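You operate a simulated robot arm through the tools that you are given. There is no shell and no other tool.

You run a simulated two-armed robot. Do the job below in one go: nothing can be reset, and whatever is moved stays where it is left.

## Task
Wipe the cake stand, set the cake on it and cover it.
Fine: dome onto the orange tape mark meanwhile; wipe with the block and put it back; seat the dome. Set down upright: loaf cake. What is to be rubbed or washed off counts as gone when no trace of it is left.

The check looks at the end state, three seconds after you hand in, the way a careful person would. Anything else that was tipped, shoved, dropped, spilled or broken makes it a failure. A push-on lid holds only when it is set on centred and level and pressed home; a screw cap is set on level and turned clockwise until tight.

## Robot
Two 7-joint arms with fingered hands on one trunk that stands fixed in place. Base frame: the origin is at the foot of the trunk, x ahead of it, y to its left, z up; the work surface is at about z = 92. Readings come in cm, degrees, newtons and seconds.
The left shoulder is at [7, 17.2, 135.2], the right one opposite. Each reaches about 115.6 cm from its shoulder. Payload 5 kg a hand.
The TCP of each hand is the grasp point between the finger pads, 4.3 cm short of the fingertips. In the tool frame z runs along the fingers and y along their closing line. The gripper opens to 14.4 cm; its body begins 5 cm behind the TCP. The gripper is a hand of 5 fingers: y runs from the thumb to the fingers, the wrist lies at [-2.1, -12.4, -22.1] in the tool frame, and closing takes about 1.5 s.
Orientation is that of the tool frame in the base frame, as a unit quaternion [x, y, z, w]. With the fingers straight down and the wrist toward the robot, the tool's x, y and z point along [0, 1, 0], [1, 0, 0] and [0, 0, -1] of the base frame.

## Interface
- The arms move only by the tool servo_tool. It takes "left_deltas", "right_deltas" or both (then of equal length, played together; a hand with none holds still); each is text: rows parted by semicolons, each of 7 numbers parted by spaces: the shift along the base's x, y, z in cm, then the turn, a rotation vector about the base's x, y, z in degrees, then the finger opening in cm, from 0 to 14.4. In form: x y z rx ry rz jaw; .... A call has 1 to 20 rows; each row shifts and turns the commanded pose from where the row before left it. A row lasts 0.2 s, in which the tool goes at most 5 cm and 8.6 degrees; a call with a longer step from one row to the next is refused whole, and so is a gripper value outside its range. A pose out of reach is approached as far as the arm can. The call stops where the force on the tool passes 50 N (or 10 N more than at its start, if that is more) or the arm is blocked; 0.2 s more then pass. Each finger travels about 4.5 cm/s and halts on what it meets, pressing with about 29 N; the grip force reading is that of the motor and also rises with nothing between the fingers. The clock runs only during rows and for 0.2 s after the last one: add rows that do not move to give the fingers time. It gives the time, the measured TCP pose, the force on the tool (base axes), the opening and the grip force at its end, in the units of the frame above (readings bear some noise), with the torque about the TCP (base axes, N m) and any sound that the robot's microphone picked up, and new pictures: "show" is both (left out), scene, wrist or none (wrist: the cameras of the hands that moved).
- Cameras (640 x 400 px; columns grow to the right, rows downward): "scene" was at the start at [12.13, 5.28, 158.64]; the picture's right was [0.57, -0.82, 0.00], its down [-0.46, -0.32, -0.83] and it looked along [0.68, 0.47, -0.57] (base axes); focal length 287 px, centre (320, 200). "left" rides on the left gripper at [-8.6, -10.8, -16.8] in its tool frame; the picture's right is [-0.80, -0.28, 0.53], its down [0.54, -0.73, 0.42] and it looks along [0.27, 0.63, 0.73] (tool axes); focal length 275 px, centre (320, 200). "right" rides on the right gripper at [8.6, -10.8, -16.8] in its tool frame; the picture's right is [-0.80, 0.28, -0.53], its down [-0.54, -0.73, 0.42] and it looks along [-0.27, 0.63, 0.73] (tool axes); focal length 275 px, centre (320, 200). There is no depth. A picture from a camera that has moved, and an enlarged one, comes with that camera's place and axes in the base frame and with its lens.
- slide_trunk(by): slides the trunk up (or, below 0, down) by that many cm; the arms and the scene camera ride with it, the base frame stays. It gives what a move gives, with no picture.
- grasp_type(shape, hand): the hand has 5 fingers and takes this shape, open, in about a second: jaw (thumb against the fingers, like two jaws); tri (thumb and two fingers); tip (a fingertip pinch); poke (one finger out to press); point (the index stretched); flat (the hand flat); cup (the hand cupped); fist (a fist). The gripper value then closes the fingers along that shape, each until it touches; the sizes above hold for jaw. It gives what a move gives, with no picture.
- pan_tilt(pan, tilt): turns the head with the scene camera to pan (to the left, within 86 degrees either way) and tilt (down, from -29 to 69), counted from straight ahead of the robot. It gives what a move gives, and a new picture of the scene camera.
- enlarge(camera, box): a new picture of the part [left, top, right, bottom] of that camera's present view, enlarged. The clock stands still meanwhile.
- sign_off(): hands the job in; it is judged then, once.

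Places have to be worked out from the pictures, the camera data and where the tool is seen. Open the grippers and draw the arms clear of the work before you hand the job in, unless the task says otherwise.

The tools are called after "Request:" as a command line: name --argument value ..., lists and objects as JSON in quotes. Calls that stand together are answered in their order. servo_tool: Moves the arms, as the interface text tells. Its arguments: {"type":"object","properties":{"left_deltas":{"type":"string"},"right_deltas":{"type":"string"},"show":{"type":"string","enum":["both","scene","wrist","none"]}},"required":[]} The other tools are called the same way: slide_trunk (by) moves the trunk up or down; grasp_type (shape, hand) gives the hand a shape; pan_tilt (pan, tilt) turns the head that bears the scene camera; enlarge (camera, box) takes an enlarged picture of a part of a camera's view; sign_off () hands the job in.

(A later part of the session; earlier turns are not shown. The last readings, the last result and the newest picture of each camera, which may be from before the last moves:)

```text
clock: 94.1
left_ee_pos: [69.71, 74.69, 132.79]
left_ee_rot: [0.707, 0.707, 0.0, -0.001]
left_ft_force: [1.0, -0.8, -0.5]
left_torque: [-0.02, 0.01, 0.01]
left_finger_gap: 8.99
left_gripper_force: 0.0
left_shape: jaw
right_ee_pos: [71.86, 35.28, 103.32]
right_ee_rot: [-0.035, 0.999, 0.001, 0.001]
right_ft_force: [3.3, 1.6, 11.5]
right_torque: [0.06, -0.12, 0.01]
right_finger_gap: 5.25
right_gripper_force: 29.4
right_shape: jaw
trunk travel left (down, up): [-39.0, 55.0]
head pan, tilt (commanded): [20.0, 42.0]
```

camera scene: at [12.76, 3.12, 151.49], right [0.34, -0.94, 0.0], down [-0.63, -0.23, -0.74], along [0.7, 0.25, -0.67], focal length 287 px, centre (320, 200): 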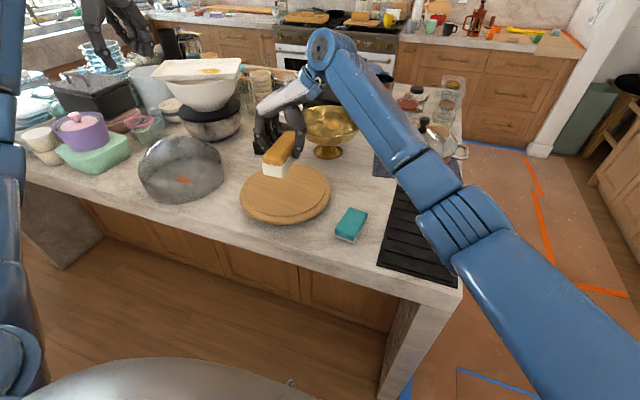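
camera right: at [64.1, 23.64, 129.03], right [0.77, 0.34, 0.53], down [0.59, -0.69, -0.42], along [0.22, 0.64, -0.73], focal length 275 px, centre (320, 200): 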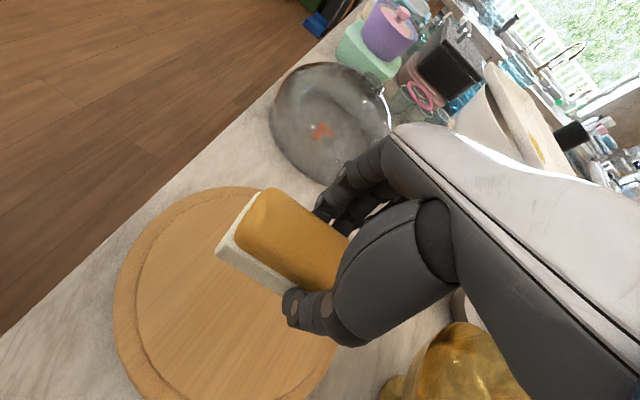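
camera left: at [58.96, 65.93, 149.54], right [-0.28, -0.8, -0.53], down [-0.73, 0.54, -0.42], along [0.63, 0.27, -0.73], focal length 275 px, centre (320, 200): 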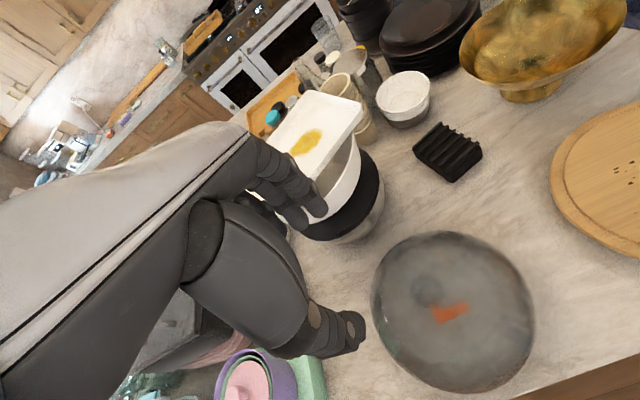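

Contact (11.5 N). I ease up 0.1 cm, release, and then check.

Request:
servo_tool --right_deltas "0 0 0.12 0 0 0 4.8; 0 0 0 0 0 0 5.6; 0 0 0 0 0 0 6.2; 0 0 0 0 0 0 7; 0 0 0 0 0 0 8; 0 0 0 0 0 0 9; 0 0 0 0 0 0 9; 0 0 0 0 0 0 9" --show "none"

Request:
enlarge --camera "scene" --box '[220, 110, 360, 230]'

Request:
enlarge --camera "right" --box '[160, 100, 420, 330]'

```text
clock: 95.9
left_ee_pos: [69.79, 74.69, 132.79]
left_ee_rot: [0.707, 0.707, -0.001, 0.0]
left_ft_force: [0.2, 0.2, 0.1]
left_torque: [-0.04, -0.01, 0.0]
left_finger_gap: 8.96
left_gripper_force: 0.0
left_shape: jaw
right_ee_pos: [72.03, 35.2, 103.33]
right_ee_rot: [-0.034, 0.999, 0.0, 0.001]
right_ft_force: [0.4, 0.6, -0.4]
right_torque: [0.0, -0.02, -0.03]
right_finger_gap: 8.96
right_gripper_force: 0.0
right_shape: jaw
trunk travel left (down, up): [-39.0, 55.0]
head pan, tilt (commanded): [20.0, 42.0]
```

```text
3.33 times, centred on (290, 170) of scene
camera zoom: at [12.74, 3.11, 151.49], right [0.34, -0.94, 0.0], down [-0.63, -0.23, -0.74], along [0.7, 0.25, -0.67], focal length 956 px, centre (420, 300)
```

zoom: 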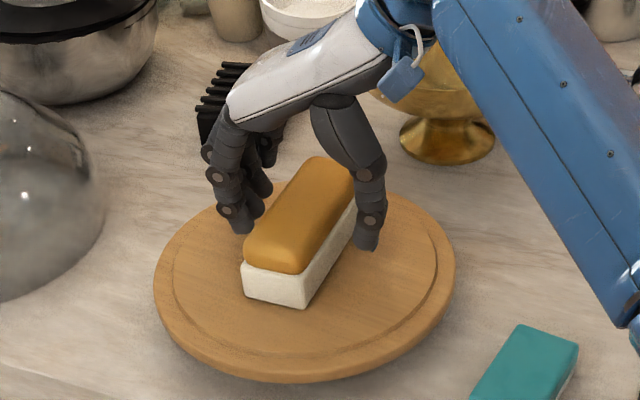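

```text
1.74 times, centred on (290, 215) of right
camera zoom: at [64.27, 23.72, 120.1], right [0.77, 0.34, 0.53], down [0.59, -0.69, -0.42], along [0.22, 0.64, -0.73], focal length 479 px, centre (372, 174)
```

zoom: 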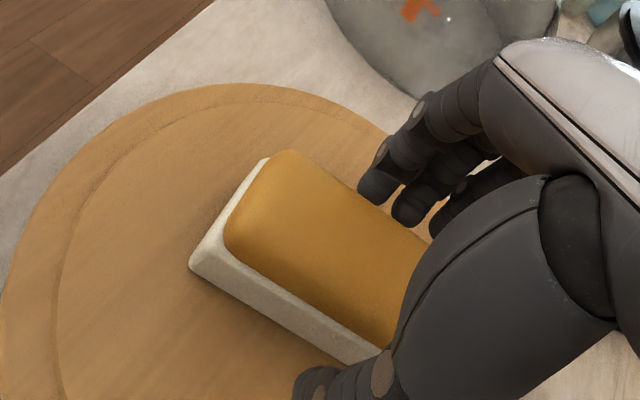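

The cake stands upright and centred. I raise the right hand straight up and withdraw it to the right, clear of the stand.

Request:
servo_tool --right_deltas "0 0 2 0 0 0 9; 0 0 4 0 0 0 9; 0 0 4.5 0 0 0 9; 0 0 4.5 0 0 0 9; 0 -3 3 0 0 0 9; 0 -4 2.5 0 0 0 9; 0 -4.5 1 0 0 0 9; 0 -4.5 0 0 0 0 9; 0 -4.5 0 0 0 0 9; 0 -4.5 0 0 0 0 9; 0 -4.5 0 0 0 0 9; 0 -4.5 0 0 0 0 9; 0 -4.5 0 0 0 0 9; 0 -4.5 0 0 0 0 9; 0 0 0 0 0 0 9" --show "scene"

Request:
enlarge --camera "scene" --box '[220, 130, 360, 230]'

```text
clock: 99.1
left_ee_pos: [69.72, 74.95, 132.61]
left_ee_rot: [0.707, 0.707, -0.001, 0.0]
left_ft_force: [0.9, 0.8, -0.8]
left_torque: [-0.04, -0.02, -0.02]
left_finger_gap: 8.97
left_gripper_force: 0.1
left_shape: jaw
right_ee_pos: [72.13, -7.4, 124.93]
right_ee_rot: [-0.036, 0.999, 0.0, -0.001]
right_ft_force: [-0.1, 0.3, 1.2]
right_torque: [-0.02, 0.0, 0.0]
right_finger_gap: 8.97
right_gripper_force: 0.0
right_shape: jaw
trunk travel left (down, up): [-39.0, 55.0]
head pan, tilt (commanded): [20.0, 42.0]
camera scene: at [12.73, 3.24, 151.49], right [0.34, -0.94, 0.0], down [-0.63, -0.23, -0.74], along [0.7, 0.25, -0.67], focal length 287 px, centre (320, 200)
```

scene: 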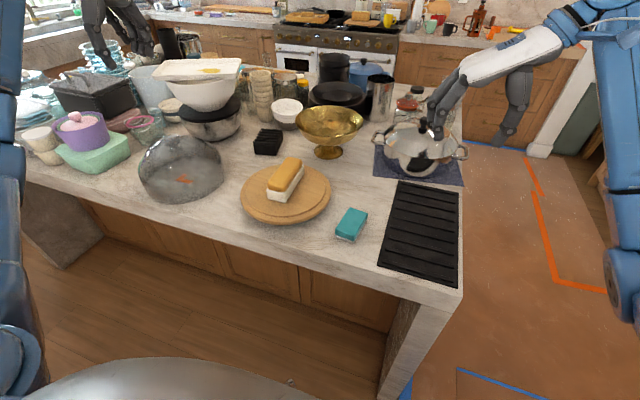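

```text
4.00 times, centred on (290, 180) of scene
camera zoom: at [12.73, 3.24, 151.49], right [0.34, -0.94, 0.0], down [-0.63, -0.23, -0.74], along [0.7, 0.25, -0.67], focal length 1147 px, centre (440, 280)
```

zoom: 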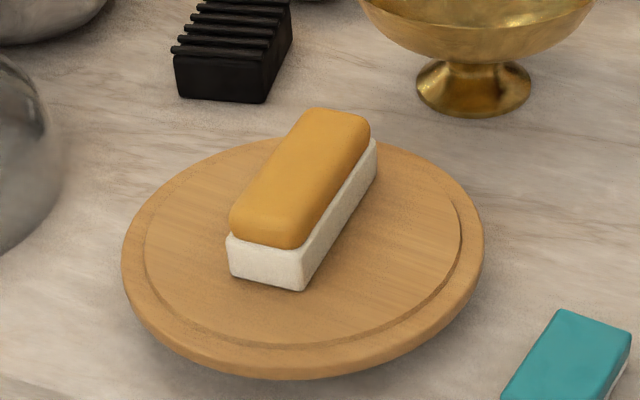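

The cake stands upright on the stand. To measure how far the stand is from its original place, I return the head to the same view as before wiping and compare with that earlier picture.

Request:
pan_tilt --pan 40 --tilt 40

Request:
enlarge --camera "scene" --box '[320, 165, 430, 245]'

Request:
enlarge --camera "scene" --box '[230, 110, 340, 210]'

```text
clock: 100.0
left_ee_pos: [69.77, 74.73, 132.7]
left_ee_rot: [0.707, 0.707, 0.0, -0.001]
left_ft_force: [0.3, -0.4, 0.2]
left_torque: [0.03, 0.03, 0.01]
left_finger_gap: 8.94
left_gripper_force: 0.2
left_shape: jaw
right_ee_pos: [72.14, -7.56, 124.89]
right_ee_rot: [-0.034, 0.999, 0.0, 0.001]
right_ft_force: [-0.2, -0.1, 0.9]
right_torque: [0.01, -0.01, 0.03]
right_finger_gap: 8.96
right_gripper_force: 0.1
right_shape: jaw
trunk travel left (down, up): [-39.0, 55.0]
head pan, tilt (commanded): [40.0, 40.0]
camera scene: at [11.39, 5.67, 151.79], right [0.64, -0.77, 0.0], down [-0.49, -0.41, -0.77], along [0.59, 0.49, -0.64], focal length 287 px, centre (320, 200)
```

scene: 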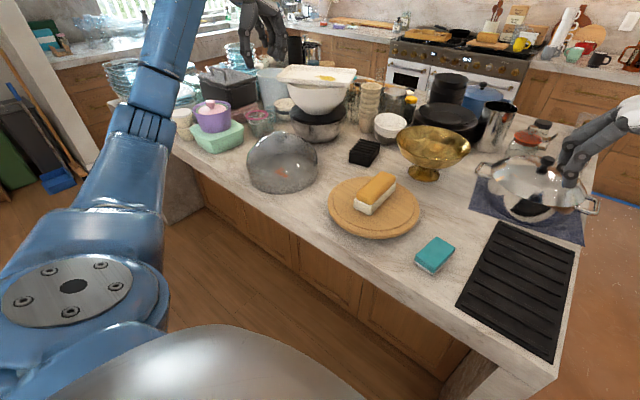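

```text
5.00 times, centred on (375, 205) of scene
camera zoom: at [11.39, 5.67, 151.79], right [0.64, -0.77, 0.0], down [-0.49, -0.41, -0.77], along [0.59, 0.49, -0.64], focal length 1434 px, centre (45, 175)
```

zoom: 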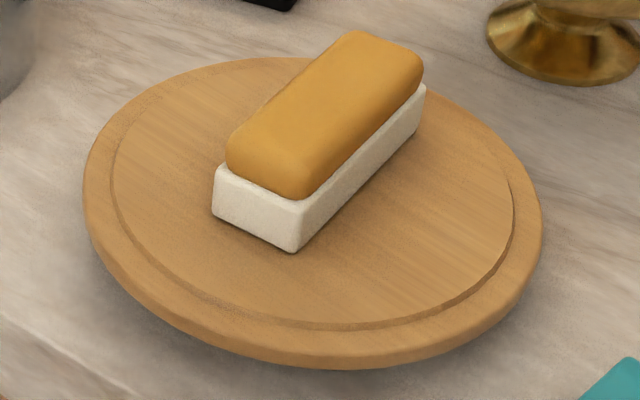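

```text
4.00 times, centred on (285, 160) of scene
camera zoom: at [11.39, 5.67, 151.79], right [0.64, -0.77, 0.0], down [-0.49, -0.41, -0.77], along [0.59, 0.49, -0.64], focal length 1147 px, centre (460, 360)
```

zoom: 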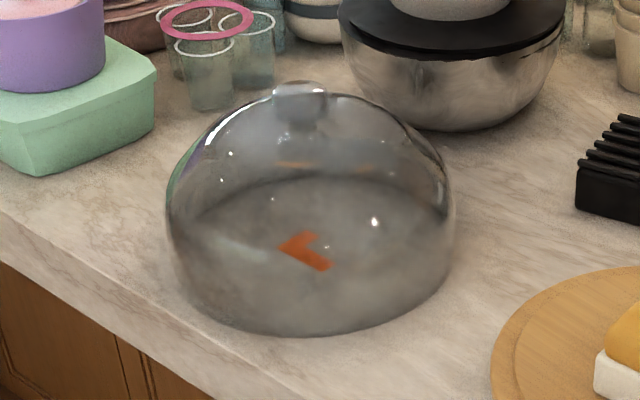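

Compared with the earlier view the stand is displaced only about [−0.4, +0.2] cm, so the dome should go to TCP ≈ [71.63, 35.18]. I now bring the left hand back above the dome's knob.

Request:
servo_tool --left_deltas "0 -1.5 -3 0 0 0 9; 0 -1.5 -4 0 0 0 9; 0 0 -4.5 0 0 0 9; 0 0 -4 0 0 0 9; 0 0 -2 0 0 0 9; 0 0 0 0 0 0 9" --show "wrist"

Request:
enlarge --camera "scene" --box '[230, 90, 340, 190]'

Request:
enlarge --camera "left" --box '[260, 180, 420, 360]'

```text
clock: 101.4
left_ee_pos: [69.91, 71.76, 115.21]
left_ee_rot: [0.707, 0.707, 0.0, 0.0]
left_ft_force: [-0.8, 0.7, 0.0]
left_torque: [-0.02, -0.01, 0.01]
left_finger_gap: 8.98
left_gripper_force: 0.1
left_shape: jaw
right_ee_pos: [72.19, -7.56, 125.0]
right_ee_rot: [-0.035, 0.999, 0.0, 0.001]
right_ft_force: [-0.8, 0.5, -0.5]
right_torque: [0.01, 0.01, 0.0]
right_finger_gap: 8.97
right_gripper_force: 0.1
right_shape: jaw
trunk travel left (down, up): [-39.0, 55.0]
head pan, tilt (commanded): [40.0, 40.0]
camera left: at [59.1, 62.99, 131.98], right [-0.28, -0.8, -0.53], down [-0.73, 0.54, -0.42], along [0.63, 0.27, -0.73], focal length 275 px, centre (320, 200)
```

left: 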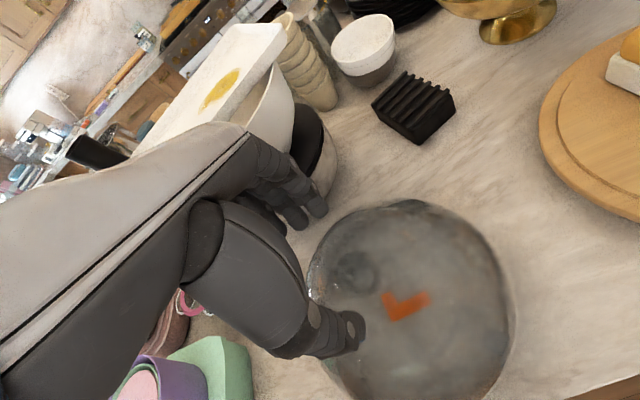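

```text
4.00 times, centred on (285, 140) of scene
camera zoom: at [11.37, 5.68, 151.79], right [0.64, -0.77, 0.0], down [-0.49, -0.41, -0.77], along [0.59, 0.49, -0.64], focal length 1147 px, centre (460, 440)
```

zoom: 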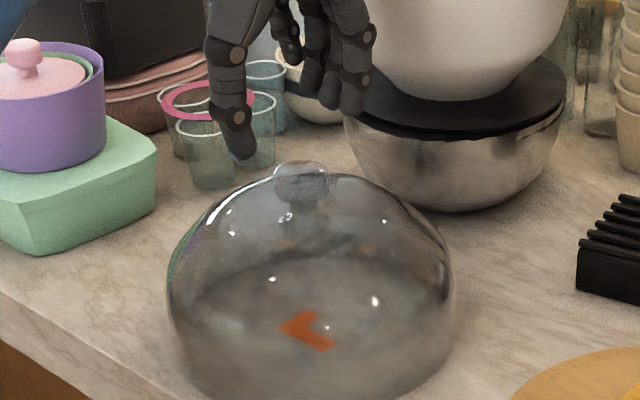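

```text
2.22 times, centred on (340, 270) of left
camera zoom: at [59.1, 62.99, 131.98], right [-0.28, -0.8, -0.53], down [-0.73, 0.54, -0.42], along [0.63, 0.27, -0.73], focal length 612 px, centre (276, 44)
```

zoom: 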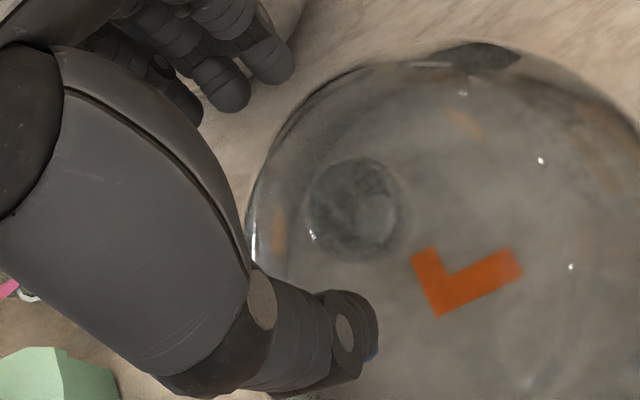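

The knob lies between the fingers as before. I lower by 5.5 cm to the same grip height and close.

Request:
servo_tool --left_deltas "0 0 -2 0 0 0 9; 0 0 -2 0 0 0 9; 0 0 -1 0 0 0 9; 0 0 -0.5 0 0 0 9; 0 0 0 0 0 0 8; 0 0 0 0 0 0 7; 0 0 0 0 0 0 6; 0 0 0 0 0 0 5; 0 0 0 0 0 0 4.3; 0 0 0 0 0 0 3.5; 0 0 0 0 0 0 3; 0 0 0 0 0 0 2.5; 0 0 0 0 0 0 2.5" --show "wrist"

Request:
enlarge --camera "left" --box '[260, 180, 420, 360]'

Request:
enlarge --camera "scene" --box '[230, 90, 340, 210]'

```text
clock: 104.2
left_ee_pos: [69.72, 71.86, 109.46]
left_ee_rot: [0.707, 0.707, -0.001, 0.0]
left_ft_force: [-1.0, 0.3, 0.0]
left_torque: [0.0, -0.02, 0.01]
left_finger_gap: 3.75
left_gripper_force: 29.4
left_shape: jaw
right_ee_pos: [72.21, -7.55, 124.93]
right_ee_rot: [-0.035, 0.999, 0.0, 0.0]
right_ft_force: [-0.3, 1.2, -0.4]
right_torque: [-0.02, -0.02, -0.01]
right_finger_gap: 8.99
right_gripper_force: 0.0
right_shape: jaw
trunk travel left (down, up): [-39.0, 55.0]
head pan, tilt (commanded): [40.0, 40.0]
camera left: at [58.93, 62.99, 126.41], right [-0.28, -0.8, -0.53], down [-0.73, 0.54, -0.42], along [0.63, 0.27, -0.73], focal length 275 px, centre (320, 200)
```

left: 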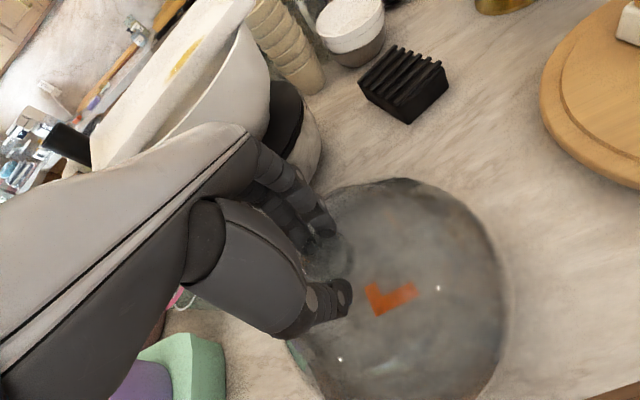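

```text
2.22 times, centred on (340, 270) of left
camera zoom: at [58.93, 62.99, 126.41], right [-0.28, -0.8, -0.53], down [-0.73, 0.54, -0.42], along [0.63, 0.27, -0.73], focal length 612 px, centre (276, 44)
```

zoom: 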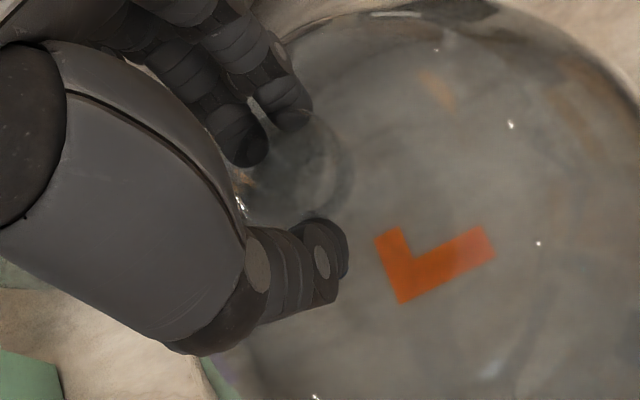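

```text
3.33 times, centred on (285, 150) of scene
camera zoom: at [11.38, 5.72, 151.79], right [0.64, -0.77, 0.0], down [-0.49, -0.41, -0.77], along [0.59, 0.49, -0.64], focal length 956 px, centre (437, 367)
```

zoom: 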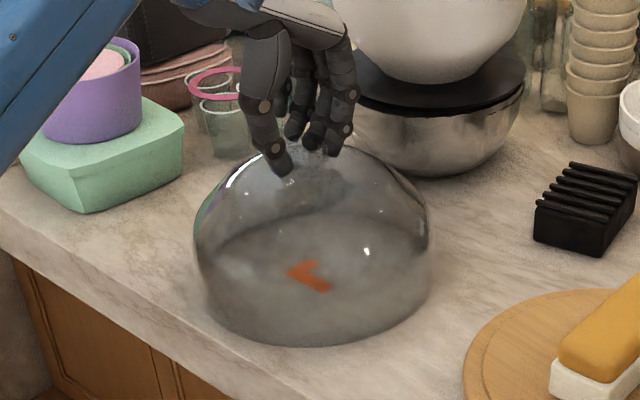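

The knob is gripped again (3.75 cm, 29 N). I lift the dome to z ≈ 124.5, high enough to pass over the cake.

Request:
servo_tool --left_deltas "0 0 0.5 0 0 0 2.5; 0 0 1 0 0 0 2.5; 0 0 1.5 0 0 0 2.5; 0 0 2 0 0 0 2.5; 0 0 2 0 0 0 2.5; 0 0 2 0 0 0 2.5; 0 0 2 0 0 0 2.5; 0 0 2 0 0 0 2.5; 0 0 1.5 0 0 0 2.5; 0 0 0.5 0 0 0 2.5; 0 0 0 0 0 0 2.5" --show "scene"

```text
clock: 106.6
left_ee_pos: [69.73, 71.91, 124.77]
left_ee_rot: [0.707, 0.707, 0.0, -0.001]
left_ft_force: [0.0, 0.1, -4.8]
left_torque: [0.0, 0.0, -0.01]
left_finger_gap: 3.69
left_gripper_force: 28.5
left_shape: jaw
right_ee_pos: [72.2, -7.4, 124.84]
right_ee_rot: [-0.035, 0.999, 0.0, 0.001]
right_ft_force: [-0.1, 0.2, -0.5]
right_torque: [0.03, 0.03, 0.0]
right_finger_gap: 8.97
right_gripper_force: 0.0
right_shape: jaw
trunk travel left (down, up): [-39.0, 55.0]
head pan, tilt (commanded): [40.0, 40.0]
camera scene: at [11.43, 5.75, 151.78], right [0.64, -0.77, 0.0], down [-0.49, -0.41, -0.77], along [0.59, 0.49, -0.64], focal length 287 px, centre (320, 200)
```

scene: 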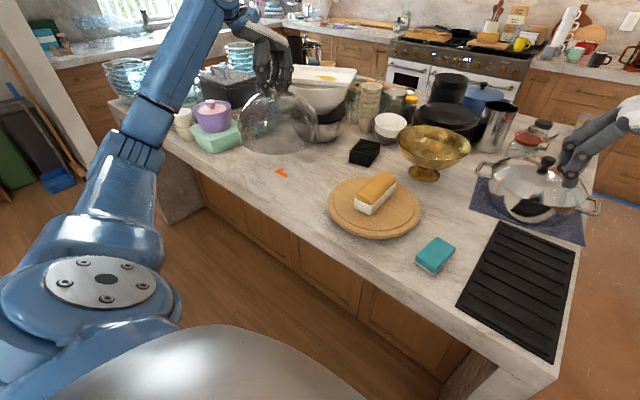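

The dome is up and level. I carry it over to above the stand.

Request:
servo_tool --left_deltas "0 -1 0 0 0 0 2.5; 0.1 -2 0 0 0 0 2.5; 0.17 -3 0 0 0 0 2.5; 0.17 -3 0 0 0 0 2.5; 0.17 -3 0 0 0 0 2.5; 0.17 -3 0 0 0 0 2.5; 0.17 -3 0 0 0 0 2.5; 0.17 -3 0 0 0 0 2.5; 0.17 -3 0 0 0 0 2.5; 0.17 -3 0 0 0 0 2.5; 0.17 -3 0 0 0 0 2.5; 0.17 -3 0 0 0 0 2.5; 0.1 -2 0 0 0 0 2.5; 0 -1.2 0 0 0 0 2.5; 0 -0.5 0 0 0 0 2.5; 0 0 0 0 0 0 2.5" --show "both"

Request:
enlarge --camera "scene" --box '[300, 110, 440, 250]'

```text
clock: 110.0
left_ee_pos: [71.72, 35.15, 124.6]
left_ee_rot: [0.707, 0.707, 0.0, 0.001]
left_ft_force: [0.0, -0.3, -5.0]
left_torque: [0.02, -0.01, 0.01]
left_finger_gap: 3.72
left_gripper_force: 28.9
left_shape: jaw
right_ee_pos: [72.22, -7.57, 124.86]
right_ee_rot: [-0.035, 0.999, 0.0, 0.0]
right_ft_force: [0.6, 0.2, -0.4]
right_torque: [0.0, -0.01, 0.03]
right_finger_gap: 9.0
right_gripper_force: 0.1
right_shape: jaw
trunk travel left (down, up): [-39.0, 55.0]
head pan, tilt (commanded): [40.0, 40.0]
camera scene: at [11.44, 5.73, 151.78], right [0.64, -0.77, 0.0], down [-0.49, -0.41, -0.77], along [0.59, 0.49, -0.64], focal length 287 px, centre (320, 200)
camera left: at [60.85, 26.38, 141.44], right [-0.28, -0.8, -0.53], down [-0.73, 0.54, -0.42], along [0.63, 0.27, -0.73], focal length 275 px, centre (320, 200)
```

scene: 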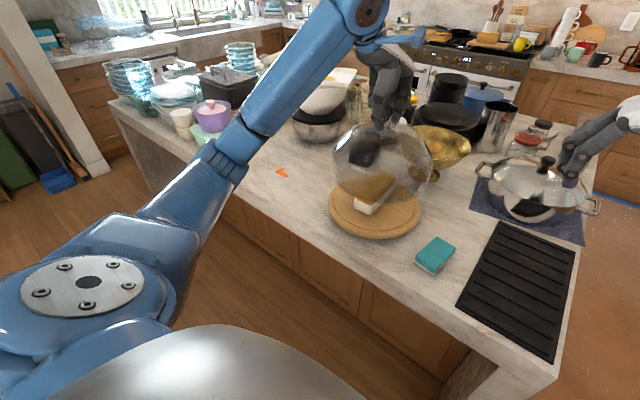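
left: 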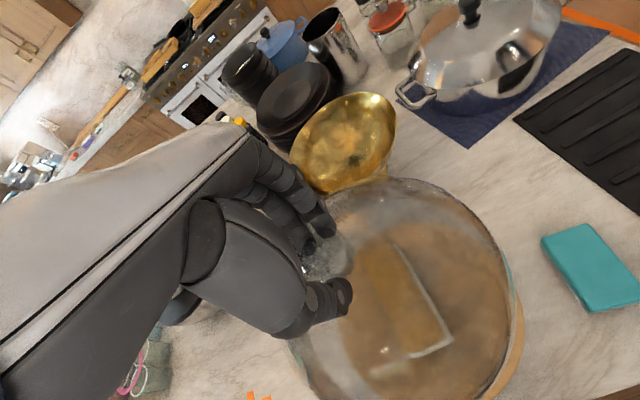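

```text
2.86 times, centred on (370, 180) of scene
camera zoom: at [11.44, 5.73, 151.78], right [0.64, -0.77, 0.0], down [-0.49, -0.41, -0.77], along [0.59, 0.49, -0.64], focal length 820 px, centre (177, 257)
```

zoom: 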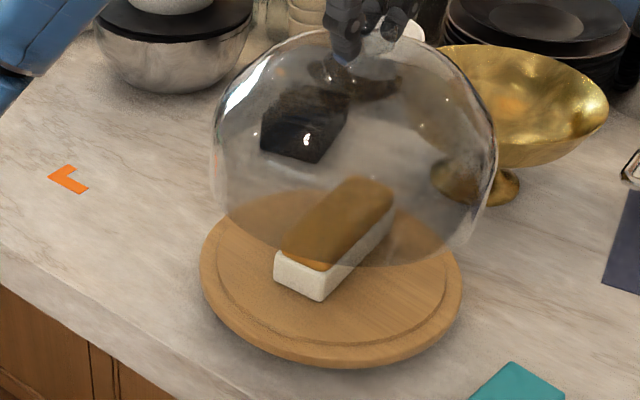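

The dome hovers correctly over the cake. I lower to about 1.5 cm above the seat and check the alignment of the rims.

Request:
servo_tool --left_deltas "0 0 -1.5 0 0 0 2.5; 0 0 -2 0 0 0 2.5; 0 0 -2 0 0 0 2.5; 0 0 -1.5 0 0 0 2.5; 0 0 -1 0 0 0 2.5; 0 0 -0.4 0 0 0 2.5; 0 0 0 0 0 0 2.5" --show "both"

Request:
enlarge --camera "scene" --box '[320, 165, 430, 245]'

Request:
enlarge --camera "left" --box '[270, 170, 550, 400]'

```text
clock: 111.6
left_ee_pos: [71.54, 34.98, 116.27]
left_ee_rot: [0.707, 0.707, -0.001, -0.001]
left_ft_force: [-0.2, 0.6, -5.0]
left_torque: [0.04, 0.01, 0.0]
left_finger_gap: 3.72
left_gripper_force: 29.0
left_shape: jaw
right_ee_pos: [72.28, -7.51, 124.96]
right_ee_rot: [-0.035, 0.999, -0.001, 0.0]
right_ft_force: [-0.2, 0.0, -0.4]
right_torque: [-0.04, -0.01, 0.0]
right_finger_gap: 9.0
right_gripper_force: 0.0
right_shape: jaw
trunk travel left (down, up): [-39.0, 55.0]
head pan, tilt (commanded): [40.0, 40.0]
camera scene: at [11.44, 5.71, 151.78], right [0.64, -0.77, 0.0], down [-0.49, -0.41, -0.77], along [0.59, 0.49, -0.64], focal length 287 px, centre (320, 200)
camera left: at [60.83, 26.36, 133.03], right [-0.28, -0.8, -0.53], down [-0.73, 0.54, -0.42], along [0.63, 0.27, -0.73], focal length 275 px, centre (320, 200)
```

scene: 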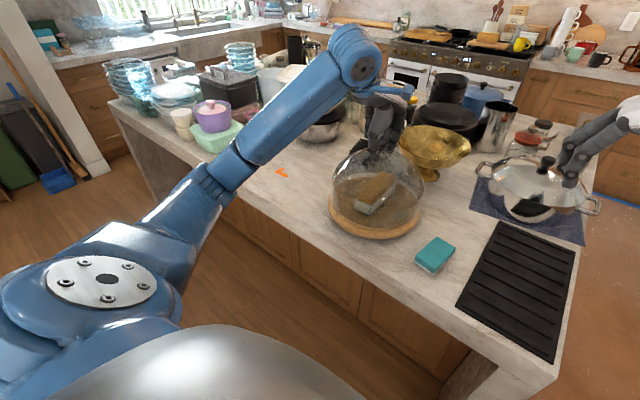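
left: 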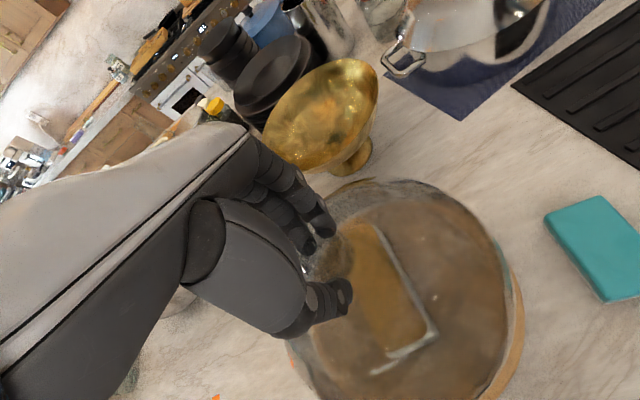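

```text
5.00 times, centred on (375, 205) of scene
camera zoom: at [11.44, 5.71, 151.78], right [0.64, -0.77, 0.0], down [-0.49, -0.41, -0.77], along [0.59, 0.49, -0.64], focal length 1434 px, centre (45, 175)
```

zoom: 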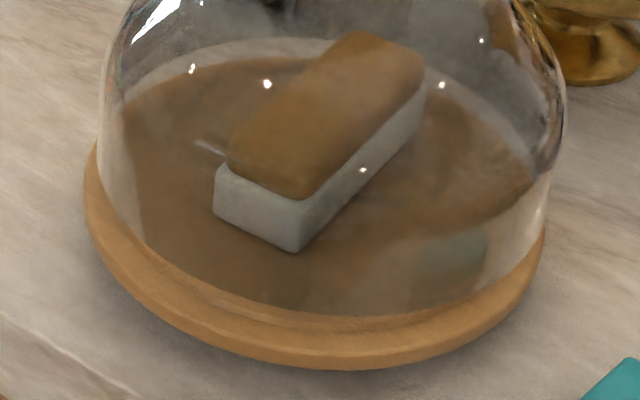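

```text
1.74 times, centred on (410, 285) of left
camera zoom: at [60.83, 26.36, 133.03], right [-0.28, -0.8, -0.53], down [-0.73, 0.54, -0.42], along [0.63, 0.27, -0.73], focal length 479 px, centre (164, 52)
```

zoom: 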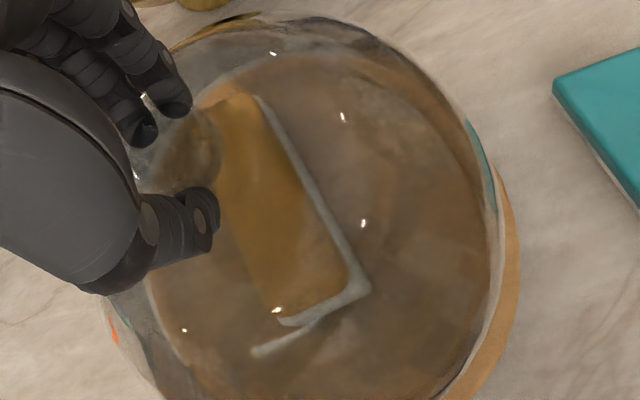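

I need a closer look at the rim alignment on both sides and at the front.

Request:
enlarge --camera "scene" --box '[328, 185, 376, 235]'

Request:
enlarge --camera "scene" --box '[385, 190, 433, 240]'

Request:
enlarge --camera "left" --box '[420, 240, 540, 400]'

```text
8.00 times, centred on (352, 210) of scene
camera zoom: at [11.44, 5.71, 151.78], right [0.64, -0.77, 0.0], down [-0.49, -0.41, -0.77], along [0.59, 0.49, -0.64], focal length 2295 px, centre (64, 120)
```

zoom: 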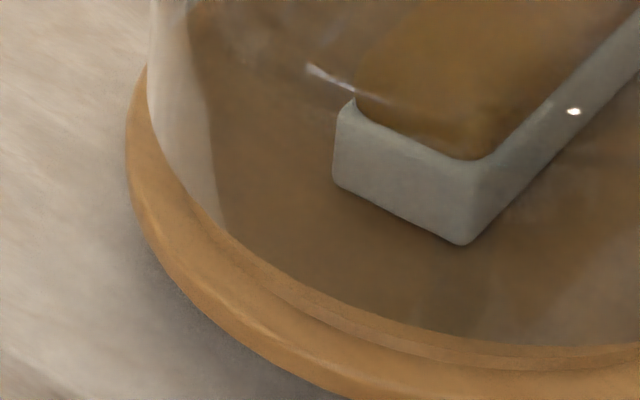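

```text
8.00 times, centred on (409, 215) of scene
camera zoom: at [11.44, 5.71, 151.78], right [0.64, -0.77, 0.0], down [-0.49, -0.41, -0.77], along [0.59, 0.49, -0.64], focal length 2295 px, centre (-392, 80)
```

zoom: 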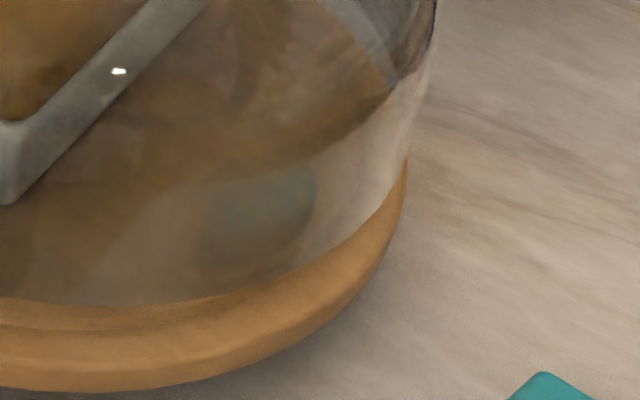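

```text
2.50 times, centred on (480, 320) of left
camera zoom: at [60.83, 26.36, 133.03], right [-0.28, -0.8, -0.53], down [-0.73, 0.54, -0.42], along [0.63, 0.27, -0.73], focal length 688 px, centre (-80, -100)
```

zoom: 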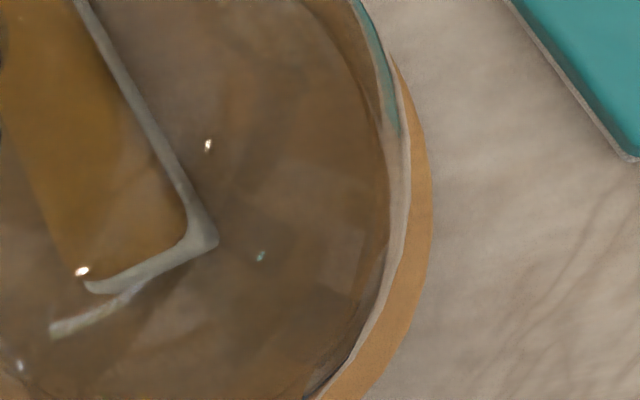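

From the scene view the dome and stand are laterally aligned within ~0.15 cm; depth is less certain. The right-hand camera looks along +y, so it can give the x-alignment.

Request:
enlarge --camera "right" --box '[240, 60, 420, 220]'

```text
2.50 times, centred on (330, 140) of right
camera zoom: at [64.42, -19.0, 141.73], right [0.77, 0.34, 0.53], down [0.59, -0.69, -0.42], along [0.22, 0.64, -0.73], focal length 688 px, centre (295, 350)
```

zoom: 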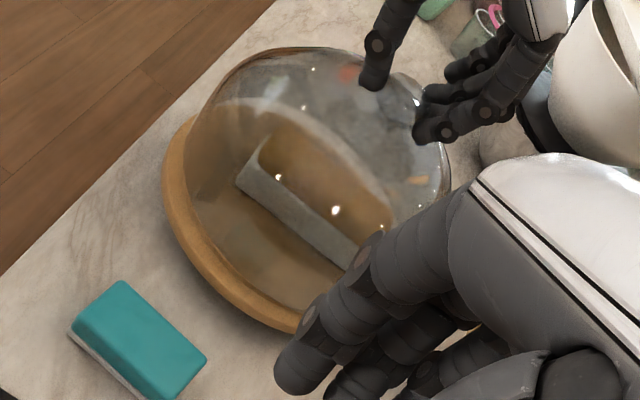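

The right hand's fingers hide part of the view; I shift that hand +8 cm in x (high above the pot) to see the whole stand.

Request:
servo_tool --right_deltas "2 0 1.5 0 0 0 9; 3 0 1.5 0 0 0 9; 3 0 1 0 0 0 9; 0 0 0 0 0 0 9" --show "wrist"

Request:
enlarge --camera "right" --box '[180, 40, 360, 200]'

```text
clock: 112.6
left_ee_pos: [71.54, 35.09, 116.29]
left_ee_rot: [0.707, 0.707, 0.0, 0.0]
left_ft_force: [-0.4, -0.2, -4.7]
left_torque: [0.04, 0.02, 0.0]
left_finger_gap: 3.71
left_gripper_force: 29.3
left_shape: jaw
right_ee_pos: [80.32, -7.6, 128.69]
right_ee_rot: [-0.035, 0.999, 0.0, 0.0]
right_ft_force: [-0.5, 0.6, 0.3]
right_torque: [0.02, -0.03, 0.02]
right_finger_gap: 8.99
right_gripper_force: 0.1
right_shape: jaw
trunk travel left (down, up): [-39.0, 55.0]
head pan, tilt (commanded): [40.0, 40.0]
camera right: at [72.48, -19.13, 145.51], right [0.77, 0.34, 0.53], down [0.59, -0.69, -0.42], along [0.22, 0.64, -0.73], focal length 275 px, centre (320, 200)
```

right: 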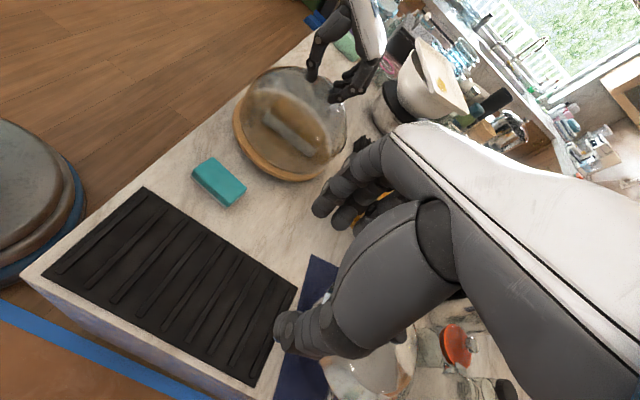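

```text
2.50 times, centred on (270, 120) of right
camera zoom: at [72.48, -19.13, 145.51], right [0.77, 0.34, 0.53], down [0.59, -0.69, -0.42], along [0.22, 0.64, -0.73], focal length 688 px, centre (445, 400)
```

zoom: 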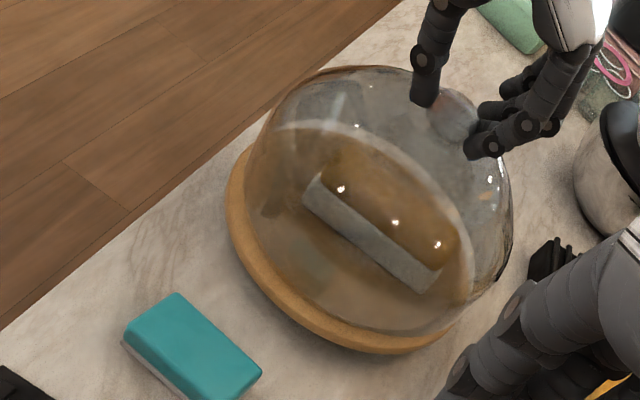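

Now the whole stand is visible from this side. I'll zoom in on its rim.

Request:
enlarge --camera "right" --box '[238, 95, 302, 140]'

Request:
enlarge --camera "right" --box '[270, 140, 334, 185]'

Request:
enlarge --camera "right" --box '[226, 85, 290, 190]'

```text
8.89 times, centred on (270, 118) of right
camera zoom: at [72.48, -19.13, 145.51], right [0.77, 0.34, 0.53], down [0.59, -0.69, -0.42], along [0.22, 0.64, -0.73], focal length 2447 px, centre (764, 933)
```

zoom: 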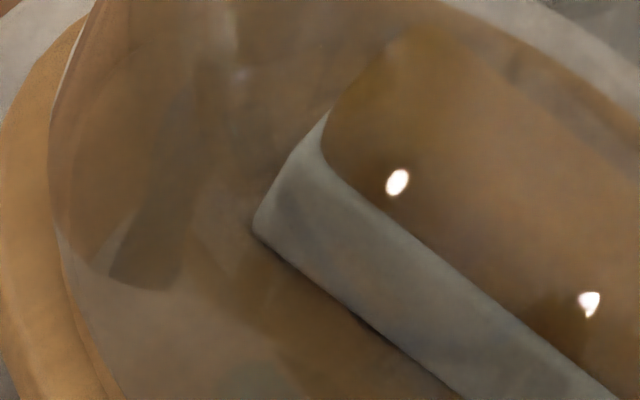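

```text
8.89 times, centred on (302, 162) of right
camera zoom: at [72.48, -19.13, 145.51], right [0.77, 0.34, 0.53], down [0.59, -0.69, -0.42], along [0.22, 0.64, -0.73], focal length 2447 px, centre (480, 533)
```

zoom: 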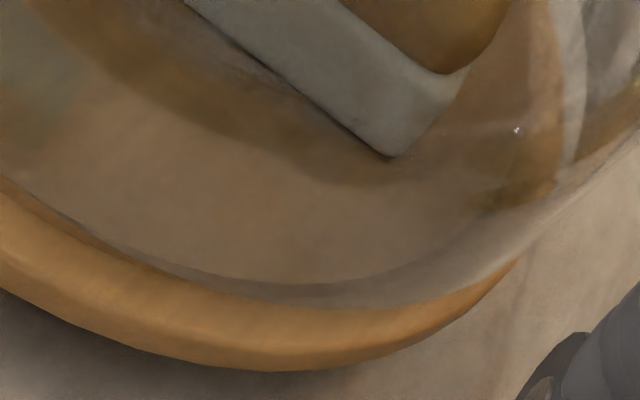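

```text
3.81 times, centred on (258, 138) of right
camera zoom: at [72.48, -19.13, 145.51], right [0.77, 0.34, 0.53], down [0.59, -0.69, -0.42], along [0.22, 0.64, -0.73], focal length 1049 px, centre (556, 438)
```

zoom: 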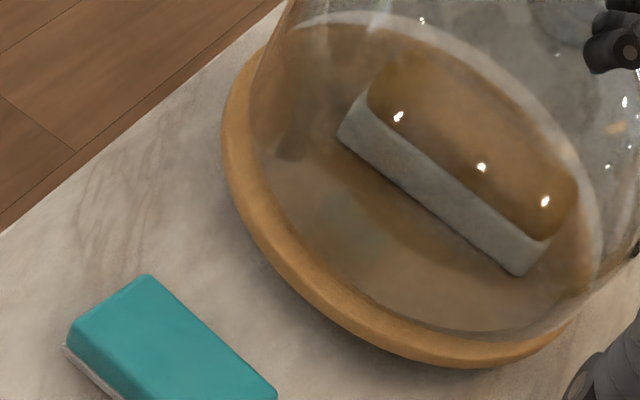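

Both views agree the dome is within about 0.2 cm of the stand's centre. I lower gently, watching for contact; the full seat is expected near TCP z ≈ 114.1.

Request:
servo_tool --left_deltas "-0.1 0.05 -0.4 0 0 0 2.5; 0 0 -0.4 0 0 0 2.5; 0 0 -0.3 0 0 0 2.5; 0 0 -0.2 0 0 0 2.5; 0 0 0 0 0 0 2.5" --show "none"

```text
clock: 113.8
left_ee_pos: [71.51, 35.17, 114.98]
left_ee_rot: [0.707, 0.707, -0.001, 0.0]
left_ft_force: [-0.3, 0.0, -4.8]
left_torque: [0.03, 0.03, -0.02]
left_finger_gap: 3.7
left_gripper_force: 29.4
left_shape: jaw
right_ee_pos: [80.39, -7.64, 128.63]
right_ee_rot: [-0.035, 0.999, 0.0, 0.0]
right_ft_force: [0.2, -0.1, -0.7]
right_torque: [0.0, 0.01, -0.02]
right_finger_gap: 8.97
right_gripper_force: 0.0
right_shape: jaw
trunk travel left (down, up): [-39.0, 55.0]
head pan, tilt (commanded): [40.0, 40.0]
```

Request:
servo_tool --left_deltas "0 0 -0.15 0 0 0 2.5; 0 0 -0.15 0 0 0 2.5; 0 0 0 0 0 0 2.5" --show "none"

```text
clock: 114.6
left_ee_pos: [71.55, 35.13, 114.7]
left_ee_rot: [0.707, 0.707, 0.0, 0.0]
left_ft_force: [0.1, 0.7, -5.8]
left_torque: [0.01, -0.01, 0.01]
left_finger_gap: 3.69
left_gripper_force: 28.6
left_shape: jaw
right_ee_pos: [80.31, -7.64, 128.66]
right_ee_rot: [-0.036, 0.999, 0.0, 0.0]
right_ft_force: [-0.2, -0.4, 0.1]
right_torque: [-0.03, 0.0, 0.04]
right_finger_gap: 8.99
right_gripper_force: 0.2
right_shape: jaw
trunk travel left (down, up): [-39.0, 55.0]
head pan, tilt (commanded): [40.0, 40.0]
```

Still free at 114.7. I continue in 0.12 cm steps.

Request:
servo_tool --left_deltas "0 0 -0.12 0 0 0 2.5; 0 0 -0.12 0 0 0 2.5; 0 0 0 0 0 0 2.5" --show "none"

Request:
enlarge --camera "scene" --box '[320, 165, 430, 245]'

```text
clock: 115.4
left_ee_pos: [71.6, 35.18, 114.42]
left_ee_rot: [0.707, 0.707, 0.0, 0.0]
left_ft_force: [-0.2, 0.0, -4.5]
left_torque: [0.03, -0.02, 0.01]
left_finger_gap: 3.71
left_gripper_force: 28.9
left_shape: jaw
right_ee_pos: [80.38, -7.67, 128.69]
right_ee_rot: [-0.035, 0.999, 0.0, 0.001]
right_ft_force: [0.3, -0.1, -0.9]
right_torque: [-0.01, -0.01, -0.02]
right_finger_gap: 8.97
right_gripper_force: 0.1
right_shape: jaw
trunk travel left (down, up): [-39.0, 55.0]
head pan, tilt (commanded): [40.0, 40.0]
```

```text
5.00 times, centred on (375, 205) of scene
camera zoom: at [11.44, 5.71, 151.78], right [0.64, -0.77, 0.0], down [-0.49, -0.41, -0.77], along [0.59, 0.49, -0.64], focal length 1434 px, centre (45, 175)
```

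zoom: 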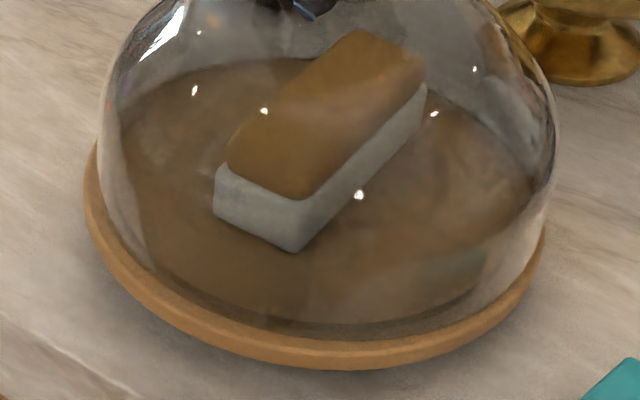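

The plateau's edge now shows inside the dome with an even margin. I continue down to the seat.

Request:
servo_tool --left_deltas "0 0 -0.12 0 0 0 2.5; 0 0 -0.1 0 0 0 2.5; 0 0 0 0 0 0 2.5" --show "none"

```text
clock: 116.2
left_ee_pos: [71.59, 35.08, 114.24]
left_ee_rot: [0.706, 0.708, 0.0, -0.001]
left_ft_force: [-1.1, 0.9, 1.4]
left_torque: [0.04, -0.08, -0.05]
left_finger_gap: 3.72
left_gripper_force: 28.7
left_shape: jaw
right_ee_pos: [80.25, -7.54, 128.66]
right_ee_rot: [-0.035, 0.999, 0.0, 0.0]
right_ft_force: [-0.4, 0.1, -0.3]
right_torque: [-0.03, 0.0, -0.01]
right_finger_gap: 9.0
right_gripper_force: 0.0
right_shape: jaw
trunk travel left (down, up): [-39.0, 55.0]
head pan, tilt (commanded): [40.0, 40.0]
```

Contact occurs at z ≈ 114.2, which matches the full seat height (not the plateau). I press gently a bit more to seat it.

Request:
servo_tool --left_deltas "0 0 -0.1 0 0 0 2.5; 0 0 -0.05 0 0 0 2.5; 0 0 0 0 0 0 2.5; 0 0 0 0 0 0 2.5" --show "none"

Request:
enlarge --camera "scene" --box '[320, 165, 430, 245]'

Request:
enlarge --camera "right" --box '[226, 65, 366, 190]'

```text
clock: 117.2
left_ee_pos: [71.37, 34.98, 114.23]
left_ee_rot: [0.707, 0.707, 0.001, 0.001]
left_ft_force: [-1.0, 1.5, 11.0]
left_torque: [0.04, -0.12, -0.05]
left_finger_gap: 3.75
left_gripper_force: 29.2
left_shape: jaw
right_ee_pos: [80.11, -7.55, 128.72]
right_ee_rot: [-0.035, 0.999, 0.0, 0.0]
right_ft_force: [-0.1, -0.9, -0.6]
right_torque: [-0.02, -0.04, 0.0]
right_finger_gap: 8.96
right_gripper_force: 0.1
right_shape: jaw
trunk travel left (down, up): [-39.0, 55.0]
head pan, tilt (commanded): [40.0, 40.0]
```

```text
5.00 times, centred on (375, 205) of scene
camera zoom: at [11.25, 5.67, 151.81], right [0.64, -0.77, 0.0], down [-0.49, -0.41, -0.77], along [0.59, 0.49, -0.64], focal length 1434 px, centre (45, 175)
```

zoom: 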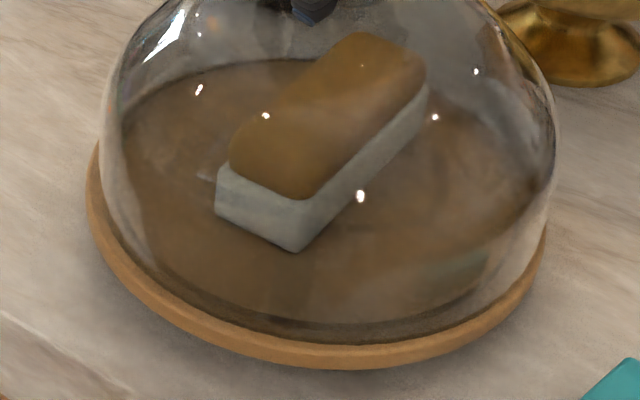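

```text
3.20 times, centred on (296, 128) of right
camera zoom: at [72.31, -19.12, 145.59], right [0.77, 0.34, 0.53], down [0.59, -0.69, -0.42], along [0.22, 0.64, -0.73], focal length 881 px, centre (397, 432)
```

zoom: 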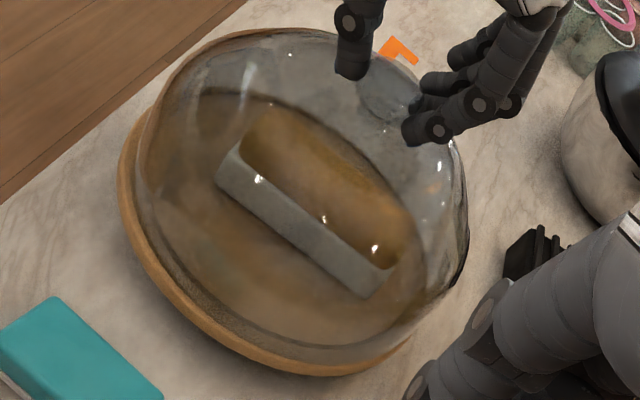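

The dome sits level in its seat, pressed with 11 N. I ease off, release the knob and rise straight up.

Request:
servo_tool --left_deltas "0 0 0.1 0 0 0 2.5; 0 0 0 0 0 0 4.2; 0 0 0 0 0 0 5.2; 0 0 0 0 0 0 6.5; 0 0 0 0 0 0 8; 0 0 0 0 0 0 9; 0 0 0 0 0 0 9; 0 0 0 0 0 0 9; 0 0 1.5 0 0 0 9; 0 0 3 0 0 0 9; 0 0 4 0 0 0 9; 0 0 4 0 0 0 9; 0 0 4 0 0 0 9; 0 0 0 0 0 0 9" --show "both"

Request:
enlarge --camera "scene" --box '[310, 130, 440, 250]'

Request:
enlarge --camera "right" --box '[226, 65, 366, 190]'

```text
clock: 120.2
left_ee_pos: [71.22, 34.88, 130.44]
left_ee_rot: [0.707, 0.707, 0.0, -0.001]
left_ft_force: [-0.1, -0.1, 0.0]
left_torque: [-0.02, 0.03, 0.02]
left_finger_gap: 8.95
left_gripper_force: 0.0
left_shape: jaw
right_ee_pos: [80.26, -7.52, 128.76]
right_ee_rot: [-0.035, 0.999, 0.0, 0.0]
right_ft_force: [-0.5, 0.0, -0.4]
right_torque: [-0.02, 0.02, 0.02]
right_finger_gap: 9.0
right_gripper_force: 0.1
right_shape: jaw
trunk travel left (down, up): [-39.0, 55.0]
head pan, tilt (commanded): [40.0, 40.0]
camera scene: at [11.42, 5.75, 151.78], right [0.64, -0.77, 0.0], down [-0.49, -0.41, -0.77], along [0.59, 0.49, -0.64], focal length 287 px, centre (320, 200)
camera left: at [60.55, 26.18, 147.32], right [-0.28, -0.8, -0.53], down [-0.73, 0.54, -0.42], along [0.63, 0.27, -0.73], focal length 275 px, centre (320, 200)
```

scene: 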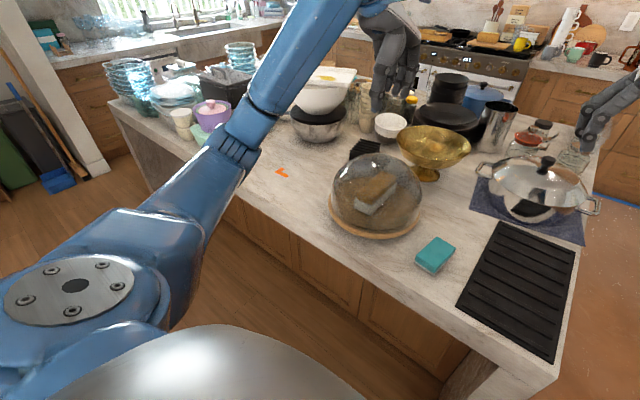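
left: 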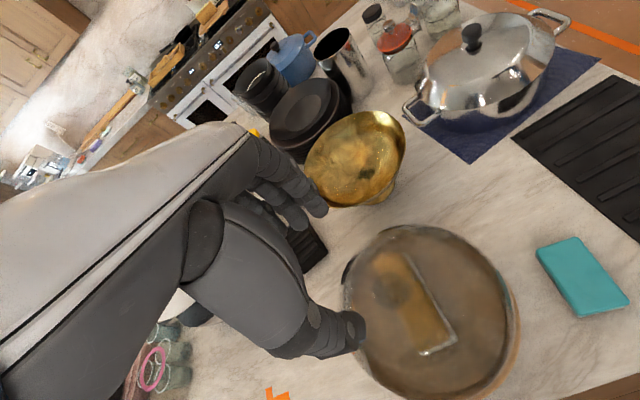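

```text
3.33 times, centred on (375, 190) of scene
camera zoom: at [11.42, 5.75, 151.78], right [0.64, -0.77, 0.0], down [-0.49, -0.41, -0.77], along [0.59, 0.49, -0.64], focal length 956 px, centre (137, 233)
```

zoom: 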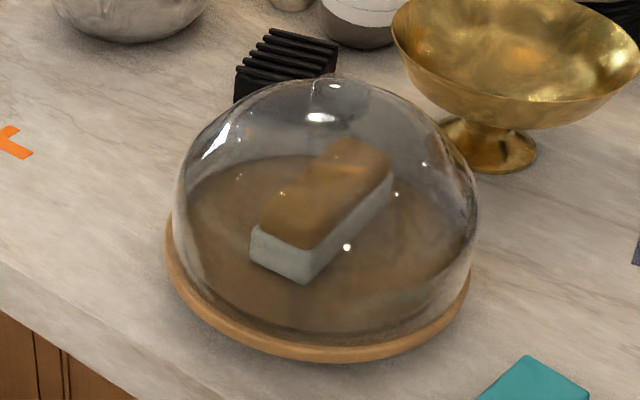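

```text
3.20 times, centred on (296, 128) of right
camera zoom: at [72.47, -19.04, 145.51], right [0.77, 0.34, 0.53], down [0.59, -0.69, -0.42], along [0.22, 0.64, -0.73], focal length 881 px, centre (397, 432)
```

zoom: 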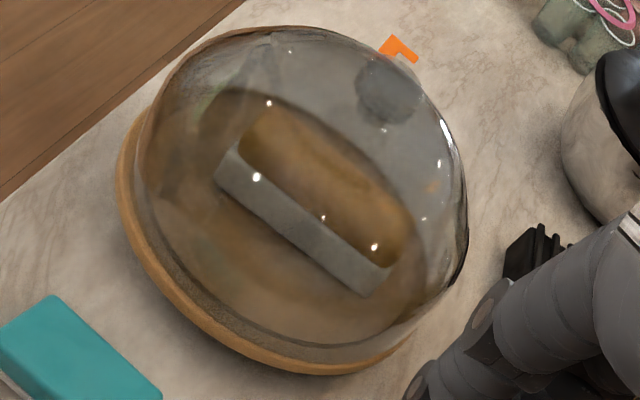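

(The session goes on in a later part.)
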